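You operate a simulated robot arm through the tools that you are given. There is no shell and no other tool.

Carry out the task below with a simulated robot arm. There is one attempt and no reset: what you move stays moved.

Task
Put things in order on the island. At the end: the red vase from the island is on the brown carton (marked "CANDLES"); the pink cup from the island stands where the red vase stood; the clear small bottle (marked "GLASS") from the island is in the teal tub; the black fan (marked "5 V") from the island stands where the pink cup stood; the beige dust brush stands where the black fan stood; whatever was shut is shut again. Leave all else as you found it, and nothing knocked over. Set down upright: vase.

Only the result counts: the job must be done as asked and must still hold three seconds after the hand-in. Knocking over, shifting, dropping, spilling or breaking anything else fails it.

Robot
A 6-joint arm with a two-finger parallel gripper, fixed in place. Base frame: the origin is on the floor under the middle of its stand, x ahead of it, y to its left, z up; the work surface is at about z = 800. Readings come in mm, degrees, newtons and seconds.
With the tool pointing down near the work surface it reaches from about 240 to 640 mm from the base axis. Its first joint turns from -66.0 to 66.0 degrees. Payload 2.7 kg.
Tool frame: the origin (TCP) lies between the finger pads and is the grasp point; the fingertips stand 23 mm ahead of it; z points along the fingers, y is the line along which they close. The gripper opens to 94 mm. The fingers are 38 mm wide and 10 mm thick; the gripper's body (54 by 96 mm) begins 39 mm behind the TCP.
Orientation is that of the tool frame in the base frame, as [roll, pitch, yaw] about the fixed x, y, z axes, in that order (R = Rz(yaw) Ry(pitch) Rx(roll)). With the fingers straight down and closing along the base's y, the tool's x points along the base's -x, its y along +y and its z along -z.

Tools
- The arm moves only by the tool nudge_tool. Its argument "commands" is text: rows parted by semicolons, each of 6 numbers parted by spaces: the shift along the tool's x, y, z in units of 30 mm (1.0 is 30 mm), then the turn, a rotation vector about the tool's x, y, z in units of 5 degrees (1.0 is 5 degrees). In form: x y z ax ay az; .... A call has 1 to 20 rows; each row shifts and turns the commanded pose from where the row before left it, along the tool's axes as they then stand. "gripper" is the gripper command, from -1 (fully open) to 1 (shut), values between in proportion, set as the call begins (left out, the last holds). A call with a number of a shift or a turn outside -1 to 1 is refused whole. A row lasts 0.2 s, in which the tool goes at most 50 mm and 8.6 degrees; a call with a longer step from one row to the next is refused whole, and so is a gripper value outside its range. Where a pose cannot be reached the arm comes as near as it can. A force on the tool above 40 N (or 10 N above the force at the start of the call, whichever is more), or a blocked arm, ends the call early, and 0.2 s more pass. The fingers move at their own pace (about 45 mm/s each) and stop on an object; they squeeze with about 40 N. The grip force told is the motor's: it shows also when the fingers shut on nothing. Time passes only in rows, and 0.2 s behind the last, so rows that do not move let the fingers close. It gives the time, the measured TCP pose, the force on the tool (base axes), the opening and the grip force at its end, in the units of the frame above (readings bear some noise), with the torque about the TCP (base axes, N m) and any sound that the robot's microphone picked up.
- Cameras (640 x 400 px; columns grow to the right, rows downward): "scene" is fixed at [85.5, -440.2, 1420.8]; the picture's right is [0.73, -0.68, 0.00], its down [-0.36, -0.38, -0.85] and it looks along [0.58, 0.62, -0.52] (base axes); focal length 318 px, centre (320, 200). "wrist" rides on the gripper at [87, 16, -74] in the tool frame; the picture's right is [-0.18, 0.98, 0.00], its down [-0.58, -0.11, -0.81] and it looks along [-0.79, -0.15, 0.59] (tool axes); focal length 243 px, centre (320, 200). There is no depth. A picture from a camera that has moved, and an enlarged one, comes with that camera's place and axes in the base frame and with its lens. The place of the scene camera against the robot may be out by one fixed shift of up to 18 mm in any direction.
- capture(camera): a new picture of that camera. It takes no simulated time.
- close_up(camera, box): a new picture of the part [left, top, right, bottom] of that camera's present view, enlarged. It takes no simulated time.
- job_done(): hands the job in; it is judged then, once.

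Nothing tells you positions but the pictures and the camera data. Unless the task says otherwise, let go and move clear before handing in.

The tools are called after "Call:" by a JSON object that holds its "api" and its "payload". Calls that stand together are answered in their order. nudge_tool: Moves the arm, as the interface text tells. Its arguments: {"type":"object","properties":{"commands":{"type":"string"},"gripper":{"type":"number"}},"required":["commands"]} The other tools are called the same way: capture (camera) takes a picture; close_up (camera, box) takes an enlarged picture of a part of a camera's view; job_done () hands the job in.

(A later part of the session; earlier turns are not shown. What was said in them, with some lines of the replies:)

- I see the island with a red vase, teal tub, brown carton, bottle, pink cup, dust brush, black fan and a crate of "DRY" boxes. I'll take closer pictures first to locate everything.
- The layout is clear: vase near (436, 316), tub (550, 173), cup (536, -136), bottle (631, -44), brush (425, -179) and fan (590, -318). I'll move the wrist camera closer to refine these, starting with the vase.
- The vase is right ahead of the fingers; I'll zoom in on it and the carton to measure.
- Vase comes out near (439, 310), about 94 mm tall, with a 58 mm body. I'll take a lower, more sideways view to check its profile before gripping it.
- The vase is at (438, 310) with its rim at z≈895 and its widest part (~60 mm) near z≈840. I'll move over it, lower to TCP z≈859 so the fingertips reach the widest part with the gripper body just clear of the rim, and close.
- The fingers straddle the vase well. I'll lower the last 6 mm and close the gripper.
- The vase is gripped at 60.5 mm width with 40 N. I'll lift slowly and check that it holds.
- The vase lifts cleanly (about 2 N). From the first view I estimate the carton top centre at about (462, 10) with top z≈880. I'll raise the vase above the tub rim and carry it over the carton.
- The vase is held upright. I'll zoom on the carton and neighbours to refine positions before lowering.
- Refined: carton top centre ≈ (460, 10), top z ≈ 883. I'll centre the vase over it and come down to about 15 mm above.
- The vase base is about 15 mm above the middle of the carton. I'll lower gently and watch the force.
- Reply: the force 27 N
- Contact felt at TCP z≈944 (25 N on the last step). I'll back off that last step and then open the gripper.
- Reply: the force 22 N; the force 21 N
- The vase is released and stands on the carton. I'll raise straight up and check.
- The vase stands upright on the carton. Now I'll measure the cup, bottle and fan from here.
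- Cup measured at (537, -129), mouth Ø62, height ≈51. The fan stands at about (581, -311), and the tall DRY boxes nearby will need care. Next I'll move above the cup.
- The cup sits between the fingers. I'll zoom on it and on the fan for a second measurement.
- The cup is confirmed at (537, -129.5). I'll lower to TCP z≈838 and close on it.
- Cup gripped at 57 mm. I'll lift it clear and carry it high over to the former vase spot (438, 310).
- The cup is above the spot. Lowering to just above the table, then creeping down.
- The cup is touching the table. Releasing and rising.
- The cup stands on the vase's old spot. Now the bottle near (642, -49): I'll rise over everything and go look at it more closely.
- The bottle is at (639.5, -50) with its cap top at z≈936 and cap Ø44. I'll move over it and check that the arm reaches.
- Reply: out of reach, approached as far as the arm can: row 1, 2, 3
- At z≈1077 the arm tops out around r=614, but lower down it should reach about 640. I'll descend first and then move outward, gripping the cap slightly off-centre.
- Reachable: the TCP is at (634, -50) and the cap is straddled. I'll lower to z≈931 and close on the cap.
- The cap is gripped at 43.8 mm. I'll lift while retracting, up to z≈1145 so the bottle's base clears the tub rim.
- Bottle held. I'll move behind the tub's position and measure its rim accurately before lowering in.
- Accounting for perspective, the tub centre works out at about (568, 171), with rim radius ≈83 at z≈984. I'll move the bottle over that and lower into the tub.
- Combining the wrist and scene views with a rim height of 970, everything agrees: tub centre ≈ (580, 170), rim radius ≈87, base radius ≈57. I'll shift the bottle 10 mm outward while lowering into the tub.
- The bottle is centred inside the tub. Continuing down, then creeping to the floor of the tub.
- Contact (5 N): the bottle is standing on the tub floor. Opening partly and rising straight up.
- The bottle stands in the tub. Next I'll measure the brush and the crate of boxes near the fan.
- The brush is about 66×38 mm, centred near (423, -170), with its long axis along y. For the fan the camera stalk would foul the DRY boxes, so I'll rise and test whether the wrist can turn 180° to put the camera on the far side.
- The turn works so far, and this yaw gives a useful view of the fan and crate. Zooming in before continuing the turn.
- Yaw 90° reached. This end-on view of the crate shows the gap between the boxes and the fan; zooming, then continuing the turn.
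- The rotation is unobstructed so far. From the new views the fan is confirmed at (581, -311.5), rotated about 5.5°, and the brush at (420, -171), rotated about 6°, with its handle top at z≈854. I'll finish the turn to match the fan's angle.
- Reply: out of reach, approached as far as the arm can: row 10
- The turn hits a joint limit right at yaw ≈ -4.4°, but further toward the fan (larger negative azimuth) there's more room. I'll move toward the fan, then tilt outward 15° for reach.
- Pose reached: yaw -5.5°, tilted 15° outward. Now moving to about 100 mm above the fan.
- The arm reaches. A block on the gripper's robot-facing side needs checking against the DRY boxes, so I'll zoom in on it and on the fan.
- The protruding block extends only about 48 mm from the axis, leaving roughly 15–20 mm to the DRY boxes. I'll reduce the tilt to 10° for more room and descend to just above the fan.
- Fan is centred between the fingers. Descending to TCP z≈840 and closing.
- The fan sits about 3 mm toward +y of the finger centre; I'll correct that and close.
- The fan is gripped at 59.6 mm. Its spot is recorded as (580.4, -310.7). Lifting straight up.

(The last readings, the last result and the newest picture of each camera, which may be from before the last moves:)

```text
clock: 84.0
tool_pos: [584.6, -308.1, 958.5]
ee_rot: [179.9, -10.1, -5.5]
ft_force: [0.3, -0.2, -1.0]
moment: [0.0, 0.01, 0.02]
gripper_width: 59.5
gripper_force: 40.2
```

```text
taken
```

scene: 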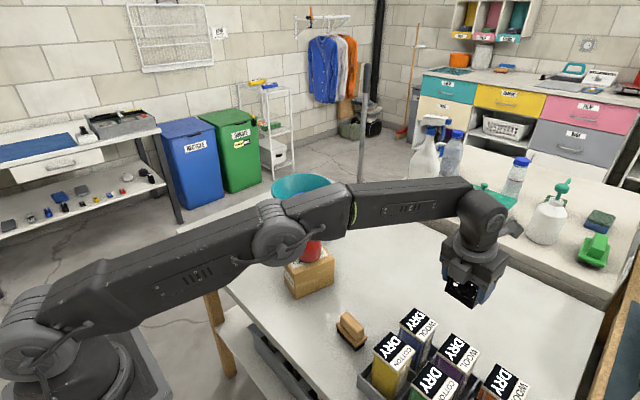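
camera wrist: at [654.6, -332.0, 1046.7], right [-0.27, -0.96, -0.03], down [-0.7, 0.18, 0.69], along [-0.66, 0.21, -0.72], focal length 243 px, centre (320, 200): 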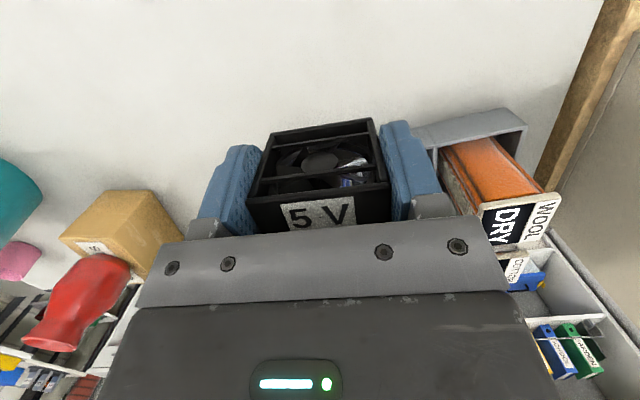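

Fan lifted cleanly. I'll turn the yaw slightly (+8.5°, to stay within the wrist limit at the destination) and carry it to the cup's former spot.

Call:
{"api": "nudge_tool", "payload": {"commands": "0 0 0 0.1476 0 -0.837;0 0 0 0.1476 0 -0.837;-0.161 -0.865 -0.0284 0 0 0;-0.161 -0.865 -0.0284 0 0 0;-0.161 -0.865 -0.0284 0 0 0;-0.161 -0.865 -0.0284 0 0 0;-0.161 -0.865 -0.0284 0 0 0;-0.161 -0.865 -0.0284 0 0 0;-0.161 -0.865 -0.0284 0 0 0;0 0 0 0 0 0"}}

Call:
{"api": "capture", "payload": {"camera": "wrist"}}

Call:
{"api": "capture", "payload": {"camera": "scene"}}

```text
clock: 86.2
tool_pos: [540.2, -127.3, 959.2]
ee_rot: [179.9, -10.0, 3.0]
ft_force: [0.1, -0.1, -0.8]
moment: [0.01, 0.03, 0.01]
gripper_width: 59.4
gripper_force: 39.7
```

```text
taken
camera wrist: at [613.3, -140.7, 1047.2], right [-0.13, -0.99, -0.03], down [-0.72, 0.07, 0.69], along [-0.68, 0.11, -0.72], focal length 243 px, centre (320, 200)
```

wrist: 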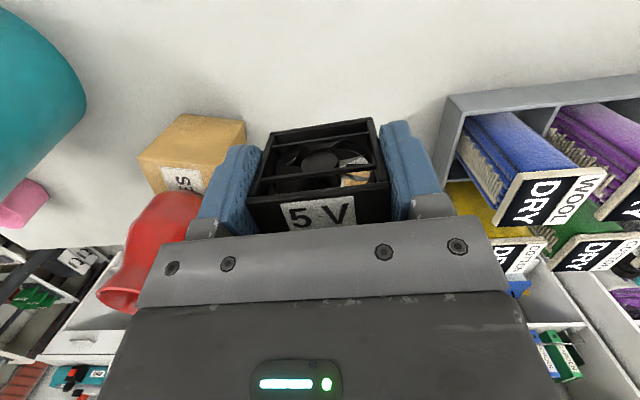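

```text
taken
```

scene: 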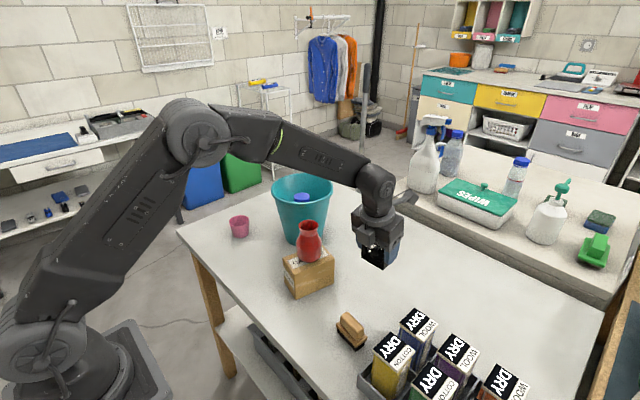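

The fan is above the cup's old spot. Lowering to just above the table.

Call:
{"api": "nudge_tool", "payload": {"commands": "-0.16 0.01 0.912 0 0 0;-0.16 0.01 0.912 0 0 0;-0.16 0.01 0.912 0 0 0;-0.16 0 0.912 0 0 0;0 0 0 0 0 0"}}

Call:
{"api": "nudge_tool", "payload": {"commands": "-0.0145 0 0.082 0 0 0;0 0 0 0 0 0"}}

Call:
{"api": "nudge_tool", "payload": {"commands": "-0.0116 0 0.0657 0 0 0;0 0 0 0 0 0"}}

Call:
{"api": "close_up", "payload": {"camera": "scene", "box": [330, 220, 450, 320]}}

```text
clock: 87.4
tool_pos: [539.0, -130.9, 848.3]
ee_rot: [180.0, -10.0, 2.9]
ft_force: [0.6, -0.1, -1.0]
moment: [-0.01, 0.02, -0.02]
gripper_width: 59.5
gripper_force: 40.0
```

```text
clock: 88.0
tool_pos: [538.5, -131.0, 846.0]
ee_rot: [-180.0, -10.1, 3.0]
ft_force: [-0.2, 0.4, -0.5]
moment: [0.02, -0.01, -0.02]
gripper_width: 59.5
gripper_force: 40.0
```

```text
clock: 88.6
tool_pos: [539.3, -130.1, 844.1]
ee_rot: [-180.0, -10.0, 2.9]
ft_force: [0.6, -0.6, -0.8]
moment: [0.0, 0.02, 0.01]
gripper_width: 59.3
gripper_force: 39.9
```

```text
4.00 times, centred on (390, 270) of scene
camera zoom: at [85.5, -440.2, 1420.8], right [0.73, -0.68, 0.0], down [-0.36, -0.38, -0.85], along [0.58, 0.62, -0.52], focal length 1273 px, centre (40, -80)
```

zoom: 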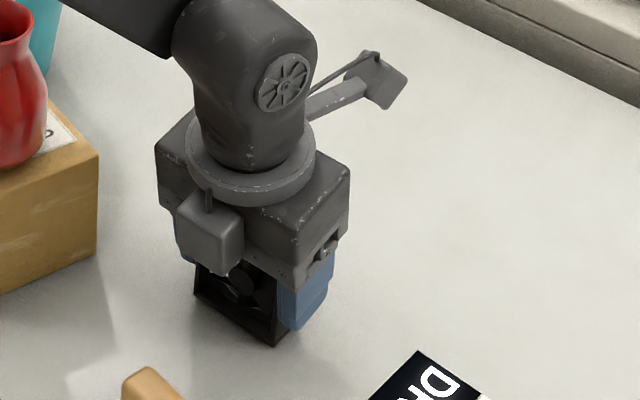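

Call:
{"api": "nudge_tool", "payload": {"commands": "-0.009 0 0.05 0 0 0;0 0 0 0 0 0"}}

Call:
{"api": "nudge_tool", "payload": {"commands": "-0.006 0 0.033 0 0 0;0 0 0 0 0 0"}}

Call:
{"api": "nudge_tool", "payload": {"commands": "-0.005 0 0.03 0 0 0;0 0 0 0 0 0"}}

```text
clock: 89.2
tool_pos: [539.5, -129.9, 843.4]
ee_rot: [-179.9, -10.0, 3.0]
ft_force: [-0.3, 0.3, -1.4]
moment: [0.01, 0.03, 0.03]
gripper_width: 59.6
gripper_force: 40.0
```

```text
clock: 89.8
tool_pos: [539.4, -131.0, 843.1]
ee_rot: [180.0, -10.0, 3.0]
ft_force: [-0.3, -0.2, -1.1]
moment: [-0.01, 0.0, -0.02]
gripper_width: 59.4
gripper_force: 39.7
```

```text
clock: 90.4
tool_pos: [539.4, -131.0, 841.5]
ee_rot: [180.0, -10.1, 3.0]
ft_force: [-2.1, 0.2, 5.8]
moment: [0.04, 0.15, 0.0]
gripper_width: 59.4
gripper_force: 40.1
```

Contact made; the fan stands on the table. Opening and rising.

Call:
{"api": "nudge_tool", "payload": {"commands": "0 0 0 0 0 0;0 0 0 0 0 0;0 0 0 0 0 0;0 0 0 0 0 0", "gripper": -1}}

Call:
{"api": "nudge_tool", "payload": {"commands": "0.052 0 -0.295 0 0 0;0.12 0 -0.68 0 0 0;0.17 0 -0.965 0 0 0;0.17 0 -0.965 0 0 0;0.17 0 -0.965 0 0 0;0 0 0 0 0 0"}}

Call:
{"api": "capture", "payload": {"camera": "wrist"}}

Call:
{"api": "capture", "payload": {"camera": "scene"}}

```text
clock: 91.4
tool_pos: [539.7, -129.1, 841.1]
ee_rot: [179.9, -10.0, 3.0]
ft_force: [0.0, 0.9, -0.5]
moment: [0.0, 0.04, 0.01]
gripper_width: 93.7
gripper_force: 0.0
```

```text
clock: 92.8
tool_pos: [539.4, -130.6, 959.5]
ee_rot: [180.0, -10.0, 2.9]
ft_force: [0.3, 0.2, 0.5]
moment: [-0.01, -0.03, -0.01]
gripper_width: 93.8
gripper_force: 0.1
```

```text
taken
camera wrist: at [612.5, -143.5, 1048.2], right [-0.13, -0.99, -0.03], down [-0.72, 0.07, 0.69], along [-0.68, 0.11, -0.72], focal length 243 px, centre (320, 200)
```

wrist: 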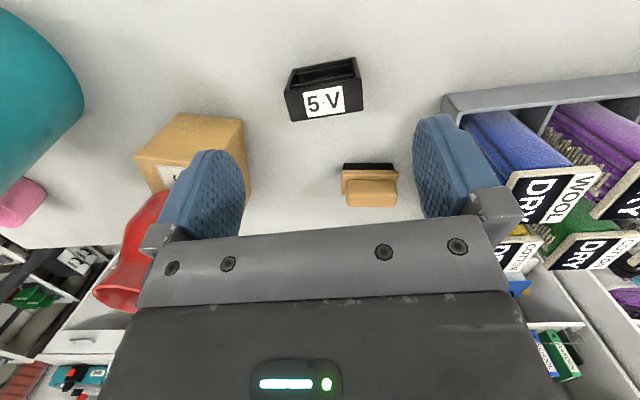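

```text
taken
```

scene: 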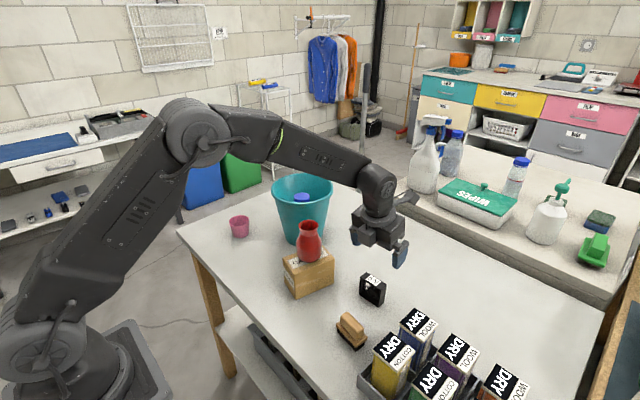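

The fan stands at the cup's former spot. Now the brush: moving above it, keeping the flipped, tilted pose, and aligning the yaw with the brush.

Call:
{"api": "nudge_tool", "payload": {"commands": "-0.813 0.229 -0.011 0 0 0;-0.813 0.229 -0.011 0 0 0;-0.813 0.229 -0.011 0 0 0;-0.813 0.229 -0.011 0 0 0;-0.813 0.229 -0.011 0 0 0;0 0 0 -0.16 0 0.906;0 0 0 -0.16 0 0.906;0 0 0 0 0 0", "gripper": -0.75}}

Call:
{"api": "capture", "payload": {"camera": "wrist"}}

Call:
{"api": "capture", "payload": {"camera": "scene"}}

```text
clock: 94.6
tool_pos: [421.2, -171.3, 938.3]
ee_rot: [180.0, -10.1, -6.2]
ft_force: [0.2, -1.0, -1.0]
moment: [0.02, -0.02, 0.0]
gripper_width: 82.6
gripper_force: 0.0
```

```text
taken
camera wrist: at [491.6, -195.8, 1026.8], right [-0.29, -0.96, -0.03], down [-0.7, 0.19, 0.69], along [-0.66, 0.22, -0.72], focal length 243 px, centre (320, 200)
```

wrist: 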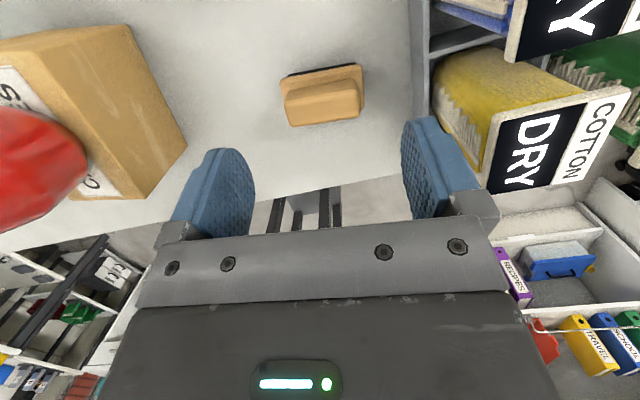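

```text
taken
```

scene: 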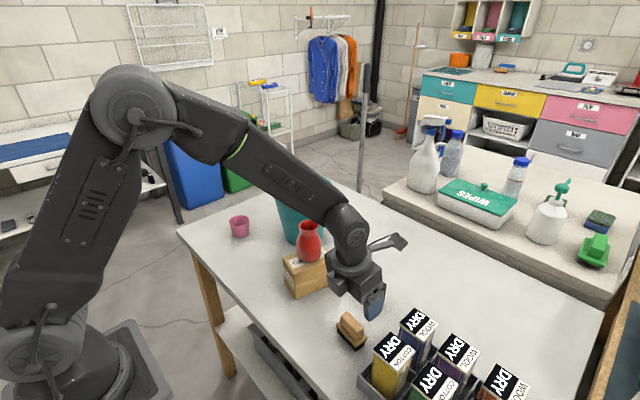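

Call:
{"api": "close_up", "payload": {"camera": "wrist", "box": [260, 50, 390, 140]}}

```text
4.44 times, centred on (325, 95) of wrist
camera zoom: at [491.6, -195.8, 1026.8], right [-0.29, -0.96, -0.03], down [-0.7, 0.19, 0.69], along [-0.66, 0.22, -0.72], focal length 1078 px, centre (298, 667)
```

zoom: 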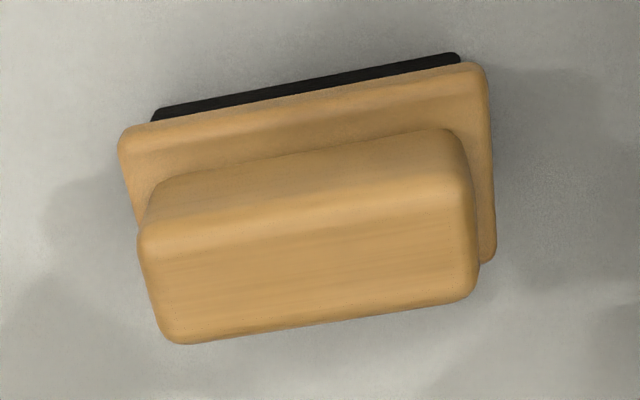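

Brush handle centre confirmed at (420, -171), right under the gripper. Descending to TCP z≈853 to grip the handle ends.

Call:
{"api": "nudge_tool", "payload": {"commands": "-0.165 -0.01 0.936 0 0 0;-0.165 -0.01 0.936 0 0 0;-0.11 -0.01 0.62 0 0 0;-0.055 0 0.315 0 0 0;0 0 0 0 0 0"}}

Call:
{"api": "capture", "payload": {"camera": "wrist"}}

Call:
{"api": "close_up", "payload": {"camera": "scene", "box": [300, 240, 420, 370]}}

```text
clock: 95.8
tool_pos: [420.2, -169.9, 852.5]
ee_rot: [180.0, -10.0, -6.2]
ft_force: [0.3, -0.4, -0.8]
moment: [-0.04, -0.01, 0.01]
gripper_width: 82.2
gripper_force: 0.0
```

```text
taken
camera wrist: at [490.2, -194.0, 941.0], right [-0.29, -0.96, -0.03], down [-0.7, 0.18, 0.69], along [-0.66, 0.22, -0.72], focal length 243 px, centre (320, 200)
```

wrist: 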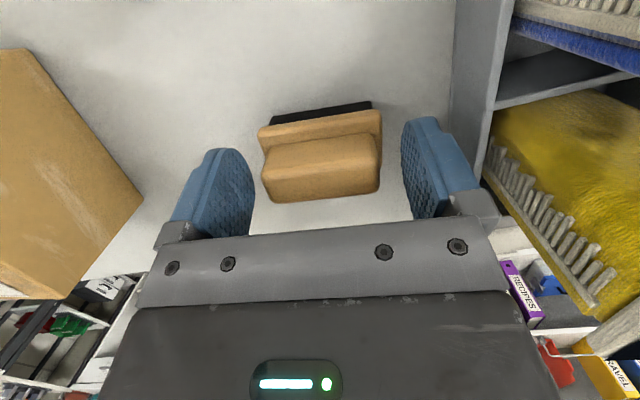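

```text
3.08 times, centred on (360, 305) of scene
camera zoom: at [85.5, -440.2, 1420.8], right [0.73, -0.68, 0.0], down [-0.36, -0.38, -0.85], along [0.58, 0.62, -0.52], focal length 979 px, centre (197, -123)
```

zoom: 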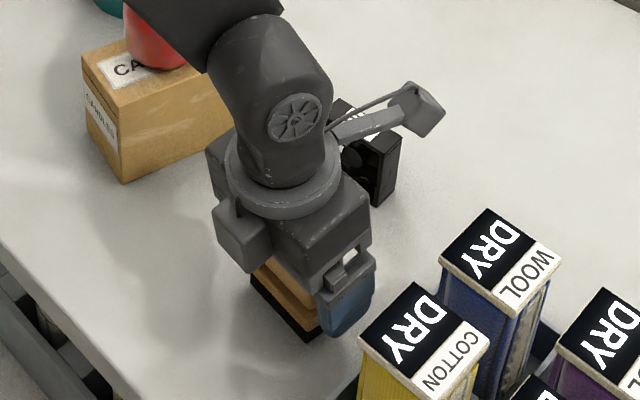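

Brush handle is nicely between the fingers, with clearance to the crate. Closing.

Call:
{"api": "nudge_tool", "payload": {"commands": "0 0 0 0 0 0;0 0 0 0 0 0;0 0 0 0 0 0;0 0 0 0 0 0;0 0 0 0 0 0", "gripper": 1}}

Call:
{"api": "nudge_tool", "payload": {"commands": "0.02 0 -0.12 0 0 0;0.05 0 -0.3 0 0 0;0.1 0 -0.57 0 0 0;0 0 0 0 0 0"}}

Call:
{"api": "capture", "payload": {"camera": "wrist"}}

Call:
{"api": "close_up", "payload": {"camera": "scene", "box": [300, 240, 420, 370]}}

```text
clock: 97.0
tool_pos: [419.2, -169.3, 853.3]
ee_rot: [180.0, -10.1, -6.2]
ft_force: [-0.2, 0.0, 0.2]
moment: [0.03, 0.04, -0.02]
gripper_width: 64.9
gripper_force: 39.7
```

```text
clock: 98.0
tool_pos: [421.1, -170.3, 882.9]
ee_rot: [-180.0, -10.1, -6.2]
ft_force: [0.0, -0.1, -0.8]
moment: [0.06, 0.01, 0.0]
gripper_width: 64.8
gripper_force: 40.3
```

```text
taken
camera wrist: at [491.2, -194.1, 970.9], right [-0.29, -0.96, -0.03], down [-0.7, 0.18, 0.69], along [-0.66, 0.22, -0.72], focal length 243 px, centre (320, 200)
```

wrist: 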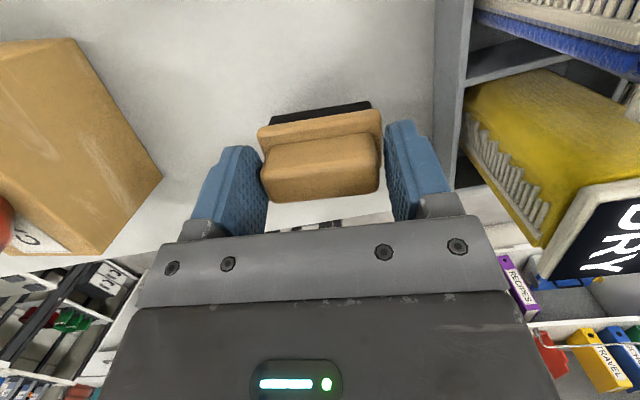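

```text
3.08 times, centred on (360, 305) of scene
camera zoom: at [85.5, -440.2, 1420.8], right [0.73, -0.68, 0.0], down [-0.36, -0.38, -0.85], along [0.58, 0.62, -0.52], focal length 979 px, centre (197, -123)
```

zoom: 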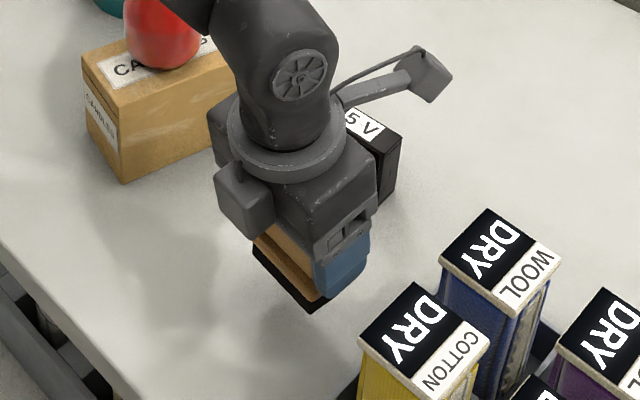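

The fingers closed on the base plate's ends (65 mm) near the fingertips, so the hold is shallow. I'll set it back down and regrip lower for a safer hold.

Call:
{"api": "nudge_tool", "payload": {"commands": "-0.08 0 0.45 0 0 0;-0.075 0 0.43 0 0 0;0 0 0 0 0 0"}}

Call:
{"api": "nudge_tool", "payload": {"commands": "-0.008 0 0.045 0 0 0;0 0 0 0 0 0"}}

Call:
{"api": "nudge_tool", "payload": {"commands": "-0.006 0 0.035 0 0 0;0 0 0 0 0 0"}}

```text
clock: 98.8
tool_pos: [421.0, -171.0, 856.2]
ee_rot: [-179.9, -9.9, -6.2]
ft_force: [0.3, 0.0, -1.7]
moment: [-0.02, -0.02, -0.01]
gripper_width: 64.5
gripper_force: 40.2
```

```text
clock: 99.4
tool_pos: [420.7, -169.5, 854.8]
ee_rot: [-180.0, -10.0, -6.3]
ft_force: [-0.4, 0.5, -0.1]
moment: [0.0, -0.04, 0.04]
gripper_width: 64.7
gripper_force: 40.3
```

```text
clock: 100.0
tool_pos: [421.4, -169.6, 853.6]
ee_rot: [180.0, -9.9, -6.2]
ft_force: [0.0, -0.5, -0.3]
moment: [-0.01, 0.0, -0.03]
gripper_width: 64.8
gripper_force: 40.1
```

Call:
{"api": "nudge_tool", "payload": {"commands": "-0.006 0 0.033 0 0 0;0 0 0 0 0 0"}}

Call:
{"api": "nudge_tool", "payload": {"commands": "-0.004 0 0.025 0 0 0;0 0 0 0 0 0"}}

```text
clock: 100.6
tool_pos: [420.3, -170.3, 854.1]
ee_rot: [180.0, -9.9, -6.2]
ft_force: [-0.3, -0.7, -0.1]
moment: [0.02, -0.03, 0.0]
gripper_width: 64.5
gripper_force: 40.5
```

```text
clock: 101.2
tool_pos: [420.8, -170.1, 852.3]
ee_rot: [-180.0, -10.2, -6.2]
ft_force: [-3.5, 0.6, 9.3]
moment: [0.13, 0.19, 0.02]
gripper_width: 65.0
gripper_force: 40.1
```

Back on the table. Opening, lowering 14 mm, and regripping the plate with more pad contact.

Call:
{"api": "nudge_tool", "payload": {"commands": "0 0 0 0 0 0;0 0 0 0 0 0;0 0 0 0 0 0", "gripper": -0.75}}

Call:
{"api": "nudge_tool", "payload": {"commands": "-0.04 0 0.23 0 0 0;-0.04 0 0.23 0 0 0;0 0 0 0 0 0"}}

Call:
{"api": "nudge_tool", "payload": {"commands": "0 0 0 0 0 0;0 0 0 0 0 0;0 0 0 0 0 0;0 0 0 0 0 0", "gripper": 1}}

Call:
{"api": "capture", "payload": {"camera": "wrist"}}

```text
clock: 102.0
tool_pos: [421.3, -170.0, 852.1]
ee_rot: [-180.0, -10.0, -6.2]
ft_force: [-0.1, -0.5, 0.2]
moment: [-0.05, -0.01, -0.02]
gripper_width: 82.3
gripper_force: 0.1
```

```text
clock: 102.8
tool_pos: [422.1, -169.8, 838.5]
ee_rot: [179.9, -10.0, -6.2]
ft_force: [0.1, 0.1, -1.2]
moment: [0.03, 0.01, -0.03]
gripper_width: 82.2
gripper_force: 0.0
```

```text
clock: 103.8
tool_pos: [421.8, -170.3, 838.4]
ee_rot: [179.9, -10.0, -6.2]
ft_force: [0.5, 0.4, 0.1]
moment: [0.02, -0.02, 0.01]
gripper_width: 64.8
gripper_force: 40.4
```

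```text
taken
camera wrist: at [491.8, -194.5, 926.1], right [-0.29, -0.96, -0.03], down [-0.7, 0.18, 0.69], along [-0.66, 0.22, -0.72], focal length 243 px, centre (320, 200)
```

wrist: 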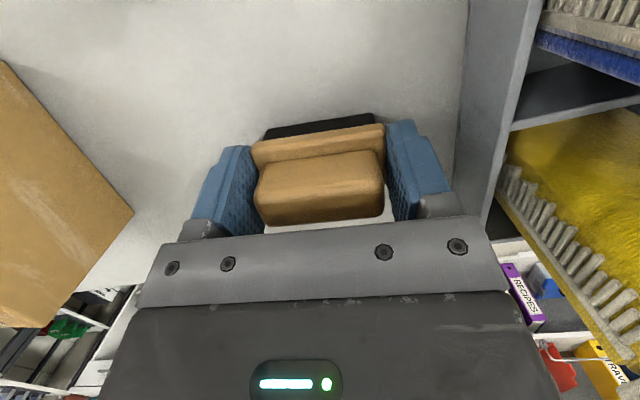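

Solid grip on the plate. Lifting to z≈985 and carrying it over to the fan's old spot, well above the DRY boxes.

Call:
{"api": "nudge_tool", "payload": {"commands": "0.02 0 -0.12 0 0 0;0.06 0 -0.34 0 0 0;0.1536 0 -0.87 0 0 0;0.1536 0 -0.87 0 0 0;0.1536 0 -0.87 0 0 0;0.1536 0 -0.87 0 0 0;0.1536 0 -0.87 0 0 0;0 0 0 0 0 0"}}

Call:
{"api": "capture", "payload": {"camera": "wrist"}}

Call:
{"api": "capture", "payload": {"camera": "scene"}}

```text
clock: 105.6
tool_pos: [419.7, -168.8, 984.6]
ee_rot: [180.0, -10.0, -6.1]
ft_force: [-0.5, 0.1, -0.7]
moment: [-0.03, 0.03, -0.02]
gripper_width: 65.2
gripper_force: 39.7
```

```text
taken
camera wrist: at [490.9, -193.6, 1072.0], right [-0.29, -0.96, -0.03], down [-0.7, 0.18, 0.69], along [-0.66, 0.22, -0.72], focal length 243 px, centre (320, 200)
```

wrist: 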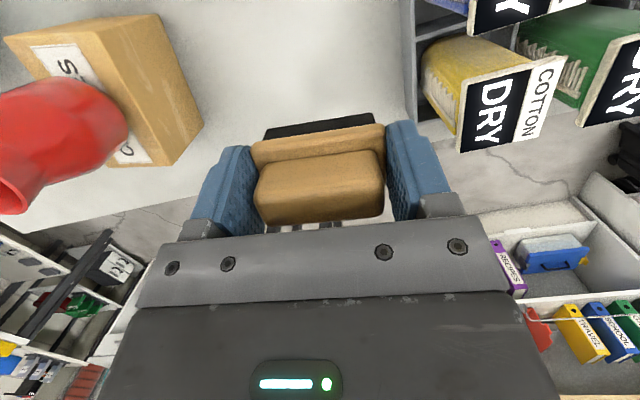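

```text
taken
```

scene: 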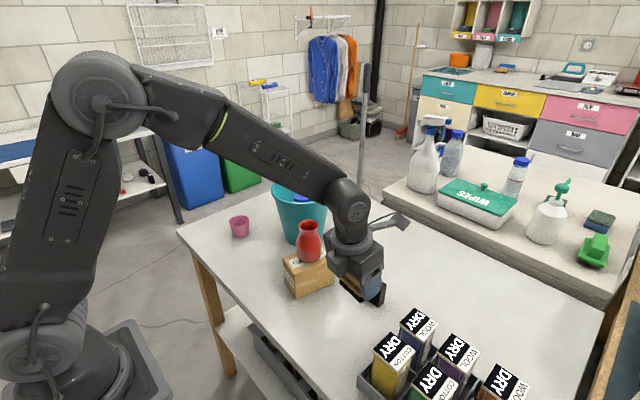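

Call:
{"api": "nudge_tool", "payload": {"commands": "0.824 0.585 0.145 0 0 0;0.824 0.585 0.145 0 0 0;0.824 0.585 0.145 0 0 0;0.824 0.585 0.145 0 0 0;0.824 0.585 0.145 0 0 0;0.824 0.585 0.145 0 0 0;0.824 0.585 0.145 0 0 0;0 0 0 0 0 0"}}

Call:
{"api": "capture", "payload": {"camera": "wrist"}}

Call:
{"api": "capture", "payload": {"camera": "scene"}}

```text
clock: 107.4
tool_pos: [582.5, -310.7, 985.7]
ee_rot: [179.9, -9.9, -6.1]
ft_force: [-0.1, -0.1, 0.2]
moment: [0.01, -0.01, 0.03]
gripper_width: 65.1
gripper_force: 40.2
```

```text
taken
camera wrist: at [652.8, -334.9, 1073.4], right [-0.29, -0.96, -0.03], down [-0.7, 0.18, 0.69], along [-0.66, 0.22, -0.72], focal length 243 px, centre (320, 200)
```

wrist: 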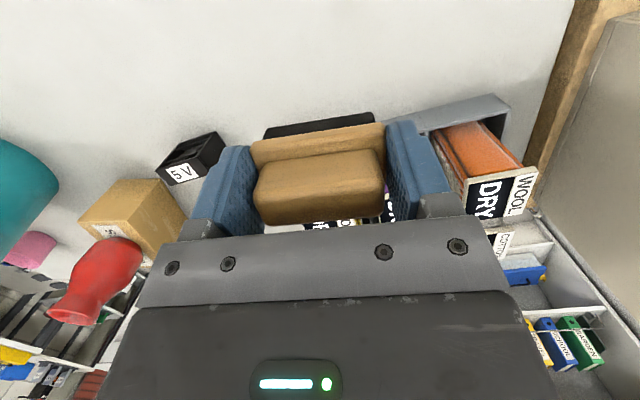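

```text
taken
```

scene: 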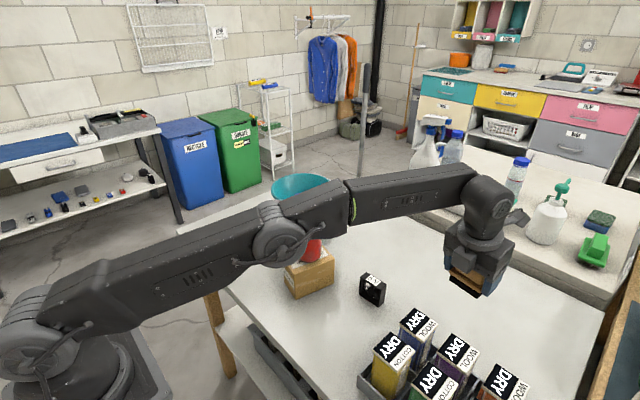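

Over the fan's old spot. Lowering.

Call:
{"api": "nudge_tool", "payload": {"commands": "-0.163 0 0.922 0 0 0;-0.163 0 0.922 0 0 0;-0.163 0 0.922 0 0 0;-0.163 0 0.922 0 0 0;-0.163 0 0.922 0 0 0;0 0 0 0 0 0"}}

Call:
{"api": "nudge_tool", "payload": {"commands": "-0.0145 0 0.082 0 0 0;0 0 0 0 0 0"}}

Call:
{"api": "nudge_tool", "payload": {"commands": "-0.01 0 0.06 0 0 0;0 0 0 0 0 0"}}

Call:
{"api": "close_up", "payload": {"camera": "scene", "box": [370, 220, 530, 360]}}

```text
clock: 108.8
tool_pos: [581.8, -310.0, 844.7]
ee_rot: [-180.0, -10.0, -6.1]
ft_force: [-0.3, 0.6, -0.9]
moment: [0.02, 0.03, -0.01]
gripper_width: 65.1
gripper_force: 39.9
```

```text
clock: 109.4
tool_pos: [581.4, -310.9, 842.4]
ee_rot: [-180.0, -10.0, -6.1]
ft_force: [-0.6, 0.2, 0.1]
moment: [0.0, 0.03, -0.03]
gripper_width: 64.9
gripper_force: 39.5
```

```text
clock: 110.0
tool_pos: [582.1, -310.9, 839.2]
ee_rot: [-180.0, -10.1, -6.2]
ft_force: [0.1, -0.1, 0.2]
moment: [-0.04, 0.0, -0.04]
gripper_width: 65.1
gripper_force: 40.1
```

```text
2.86 times, centred on (450, 290) of scene
camera zoom: at [85.5, -440.2, 1420.8], right [0.73, -0.68, 0.0], down [-0.36, -0.38, -0.85], along [0.58, 0.62, -0.52], focal length 909 px, centre (-51, -57)
```

zoom: 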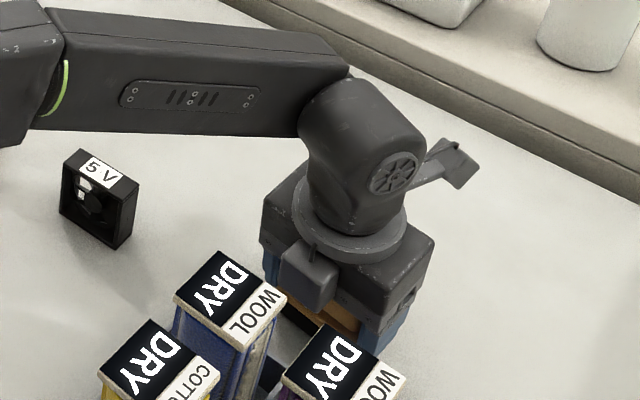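

Call:
{"api": "nudge_tool", "payload": {"commands": "-0.006 0 0.033 0 0 0;0 0 0 0 0 0"}}

Call:
{"api": "nudge_tool", "payload": {"commands": "-0.005 0 0.028 0 0 0;0 0 0 0 0 0"}}

```text
clock: 110.6
tool_pos: [581.4, -311.4, 839.6]
ee_rot: [179.9, -10.0, -6.2]
ft_force: [-0.1, -0.5, -0.6]
moment: [0.03, 0.02, 0.04]
gripper_width: 65.1
gripper_force: 40.0
```

```text
clock: 111.2
tool_pos: [582.2, -311.2, 839.4]
ee_rot: [180.0, -10.1, -6.2]
ft_force: [0.0, 0.0, 0.1]
moment: [0.04, 0.0, 0.0]
gripper_width: 65.2
gripper_force: 39.7
```

Call:
{"api": "nudge_tool", "payload": {"commands": "-0.005 0 0.028 0 0 0;0 0 0 0 0 0"}}

Call:
{"api": "nudge_tool", "payload": {"commands": "-0.004 0 0.024 0 0 0;0 0 0 0 0 0"}}

```text
clock: 111.8
tool_pos: [581.7, -312.1, 838.1]
ee_rot: [180.0, -10.0, -6.1]
ft_force: [-0.5, -0.5, 1.6]
moment: [-0.01, 0.03, -0.01]
gripper_width: 64.9
gripper_force: 40.0
```

```text
clock: 112.4
tool_pos: [581.8, -311.6, 838.2]
ee_rot: [180.0, -10.1, -6.2]
ft_force: [0.6, -0.6, 5.8]
moment: [0.02, 0.02, -0.03]
gripper_width: 65.0
gripper_force: 39.6
```

Contact at 5.8 N. Releasing the brush and rising straight up.

Call:
{"api": "nudge_tool", "payload": {"commands": "0 0 0 0 0 0;0 0 0 0 0 0;0 0 0 0 0 0;0 0 0 0 0 0", "gripper": -0.9}}

Call:
{"api": "nudge_tool", "payload": {"commands": "0.052 0 -0.295 0 0 0;0.12 0 -0.68 0 0 0;0.17 0 -0.965 0 0 0;0.17 0 -0.965 0 0 0;0.17 0 -0.965 0 0 0;0.1 0 -0.57 0 0 0;0 0 0 0 0 0"}}

Call:
{"api": "capture", "payload": {"camera": "wrist"}}

Call:
{"api": "capture", "payload": {"camera": "scene"}}

```text
clock: 113.4
tool_pos: [582.6, -311.7, 836.9]
ee_rot: [-179.9, -10.0, -6.2]
ft_force: [0.3, -0.8, -0.1]
moment: [0.02, 0.01, 0.02]
gripper_width: 89.3
gripper_force: 0.1
```

```text
clock: 115.0
tool_pos: [582.1, -309.6, 973.0]
ee_rot: [179.9, -9.9, -6.3]
ft_force: [-0.3, 0.1, -0.1]
moment: [-0.01, 0.01, -0.04]
gripper_width: 89.3
gripper_force: 0.2
```

```text
taken
camera wrist: at [652.9, -335.4, 1061.1], right [-0.29, -0.96, -0.03], down [-0.7, 0.18, 0.69], along [-0.66, 0.22, -0.72], focal length 243 px, centre (320, 200)
```

wrist: 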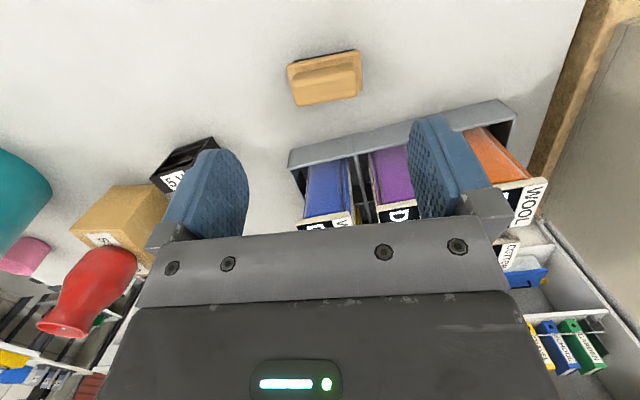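

```text
taken
```

scene: 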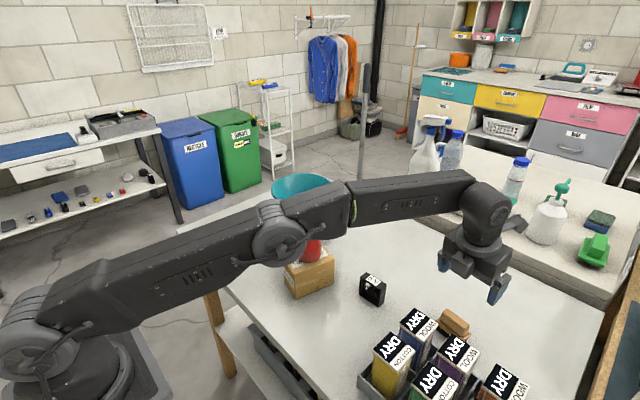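

The brush stands where the fan stood. I'll retreat upward and back, unwind the wrist, and then inspect the whole scene.

Call:
{"api": "nudge_tool", "payload": {"commands": "-0.2 -0.1 -0.936 0 0 0;-0.7 -0.444 -0.936 0 0 0;-0.7 -0.444 -0.936 0 0 0;-0.7 -0.444 -0.936 0 0 0;-0.7 -0.444 -0.936 0 0 0;-0.5 -0.344 0 0 0 0;0 0 0 0 -1 0;0 0 0 0 -1 0;0 0 0 0 0 -1;0 0 0 0 0 -1;0 0 0 0 0 -1;0 0 0 0 0 -1;0 0 0 0 0 -1;0 0 0 0 0 -1;0 0 0 0 0 -1;0 0 0 0 0 -1;0 0 0 0 0 -1;0 0 0 0 0 -1;0 0 0 0 0 0"}}

Call:
{"api": "capture", "payload": {"camera": "wrist"}}

Call:
{"api": "capture", "payload": {"camera": "scene"}}

```text
clock: 119.0
tool_pos: [462.8, -231.0, 1091.3]
ee_rot: [-180.0, -0.1, 43.9]
ft_force: [0.0, 0.2, 0.1]
moment: [0.0, 0.01, -0.01]
gripper_width: 89.1
gripper_force: 0.0
```

```text
taken
camera wrist: at [536.3, -183.6, 1166.3], right [0.55, -0.84, 0.0], down [-0.49, -0.32, 0.81], along [-0.67, -0.44, -0.59], focal length 243 px, centre (320, 200)
```

wrist: 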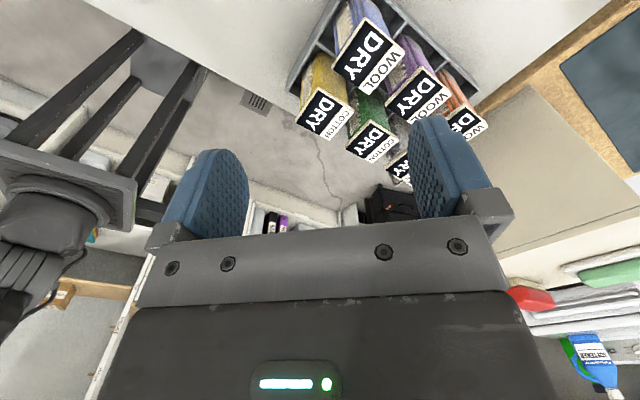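

```text
taken
```

scene: 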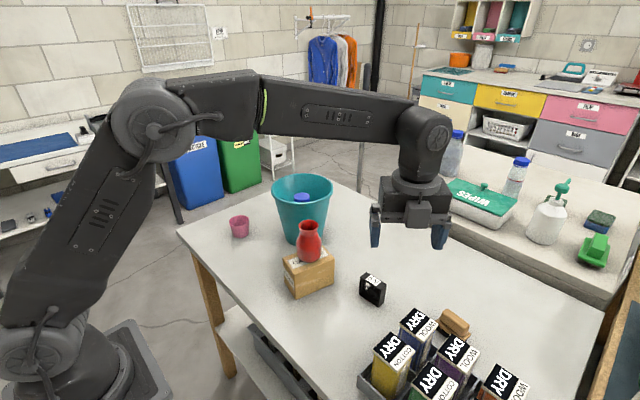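

Everything looks right. I'll finish unwinding the wrist and return near the starting pose for a final verification.

Call:
{"api": "nudge_tool", "payload": {"commands": "0 0 -0.5 0 0 -1;0 0 -0.5 0 0 -1;0 0 -0.5 0 0 -1;0 0 -0.5 0 0 -1;0 0 0 0 0 -1;0 0 0 0 0 -1;0 0 0 0 0 -1;0 0 0 0 0 -1;0 0 0 0 0 -1;0 0 0 0 0 -1;0 0 0 0 0 -1;0 0 0 0 0 -1;0 0 0 0 0 -1;0 0 0 0 0 -1;0 0 0 0 0 -1;0 0 0 0 0 -1;0 0 0 0 0 -1;0 0 0 0 0 -1;0 0 0 0 0 -1;0 0 0 0 0 -1"}}

Call:
{"api": "nudge_tool", "payload": {"commands": "0 0 0 0 0 -1;0 0 0 0 0 -1;0 0 0 0 0 -1;0 0 0 0 0 -1;0 0 0 0 0 -1;0 0 0 0 0 -1;0 0 0 0 0 -1;0 0 0 0 0 -0.2;0.4 0.95 -0.2 0 0 0;0.4 0.95 -0.2 0 0 0;0.4 0.95 -0.2 0 0 0;0.4 0.95 -0.2 0 0 0;0.4 0.95 -0.2 0 0 0;0.4 0.95 -0.2 0 0 0;0.4 0.95 -0.2 0 0 0;0.4 0.95 -0.2 0 0 0;0.4 0.95 -0.2 0 0 0;0.4 0.95 -0.2 0 0 0;0 0.95 0 0 0 0;0 0 0 0 0 0"}}

Call:
{"api": "capture", "payload": {"camera": "wrist"}}

Call:
{"api": "capture", "payload": {"camera": "scene"}}

```text
clock: 123.2
tool_pos: [461.3, -231.3, 1151.4]
ee_rot: [-180.0, 0.1, 144.0]
ft_force: [0.7, -0.5, 0.3]
moment: [0.03, 0.01, 0.01]
gripper_width: 89.1
gripper_force: 0.1
```

```text
clock: 127.4
tool_pos: [342.4, 83.3, 1213.3]
ee_rot: [179.9, 0.1, 179.9]
ft_force: [-0.2, 0.1, -0.1]
moment: [-0.03, 0.01, 0.01]
gripper_width: 89.5
gripper_force: 0.0
```

```text
taken
camera wrist: at [256.6, 98.9, 1287.5], right [0.19, 0.98, 0.0], down [0.58, -0.11, 0.81], along [0.79, -0.15, -0.59], focal length 243 px, centre (320, 200)
```

wrist: 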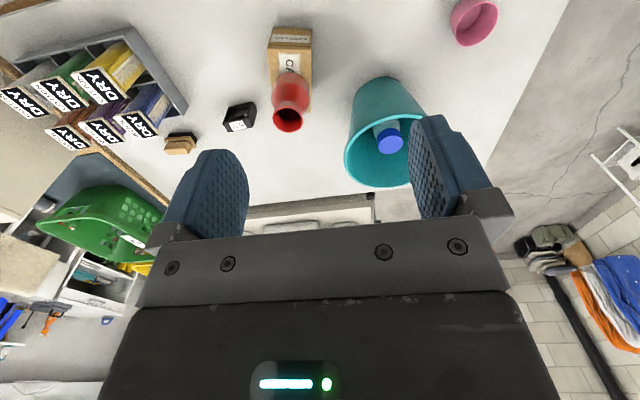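

```text
taken
```

scene: 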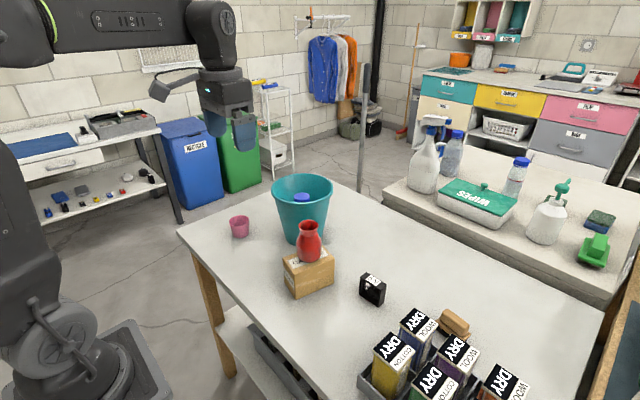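

All items appear in place and nothing else has moved. One last enlarged check before handing in.

Call:
{"api": "close_up", "payload": {"camera": "scene", "box": [200, 160, 400, 310]}}

Call:
{"api": "close_up", "payload": {"camera": "scene", "box": [320, 260, 540, 400]}}

```text
2.67 times, centred on (300, 235) of scene
camera zoom: at [85.5, -440.2, 1420.8], right [0.73, -0.68, 0.0], down [-0.36, -0.38, -0.85], along [0.58, 0.62, -0.52], focal length 849 px, centre (373, 107)
```

zoom: 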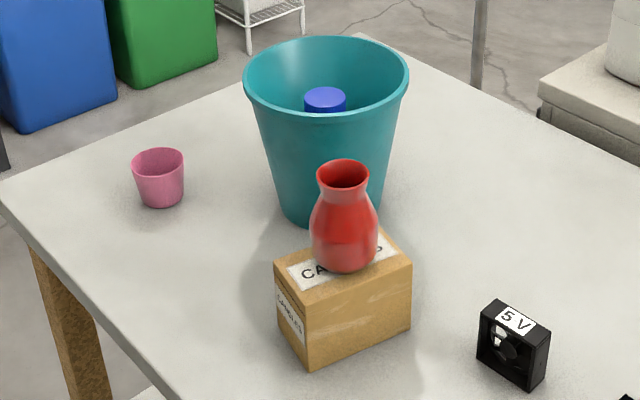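

```text
2.86 times, centred on (430, 330) of scene
camera zoom: at [85.5, -440.2, 1420.8], right [0.73, -0.68, 0.0], down [-0.36, -0.38, -0.85], along [0.58, 0.62, -0.52], focal length 909 px, centre (6, -171)
```

zoom: 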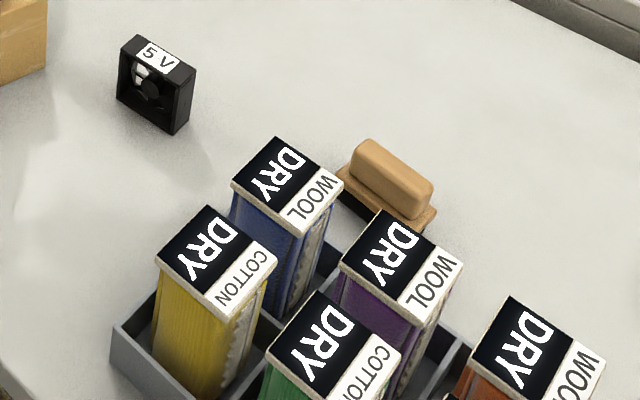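

The vase is upright on the carton, the cup is on the vase's spot, the bottle stands in the tub, the fan is on the cup's spot, and the brush is on the fan's spot. The carton, tub and DRY boxes are where they were, and the arm is clear, so I'm handing in.

Call:
{"api": "job_done", "payload": {}}

```text
The job is handed in.
```

I moved all five items as asked and handed the job in; I haven't been told how it was judged. The last camera views showed everything in place and nothing knocked over.

- **Red vase:** it stands upright on the "CANDLES" carton, near the middle of its top.
- **Pink cup:** it stands where the vase stood.
- **"GLASS" bottle:** it stands upright on the floor of the teal tub.
- **"5 V" fan:** it stands where the cup stood, turned about 8° from its original angle because of a wrist limit.
- **Dust brush:** it stands where the fan stood. My first grip on it was shallow, so I set it back down and took a firmer hold before moving it.

The carton, tub and "DRY" boxes look unmoved. I opened nothing, so there was nothing to shut again. The gripper is empty and clear of the island.
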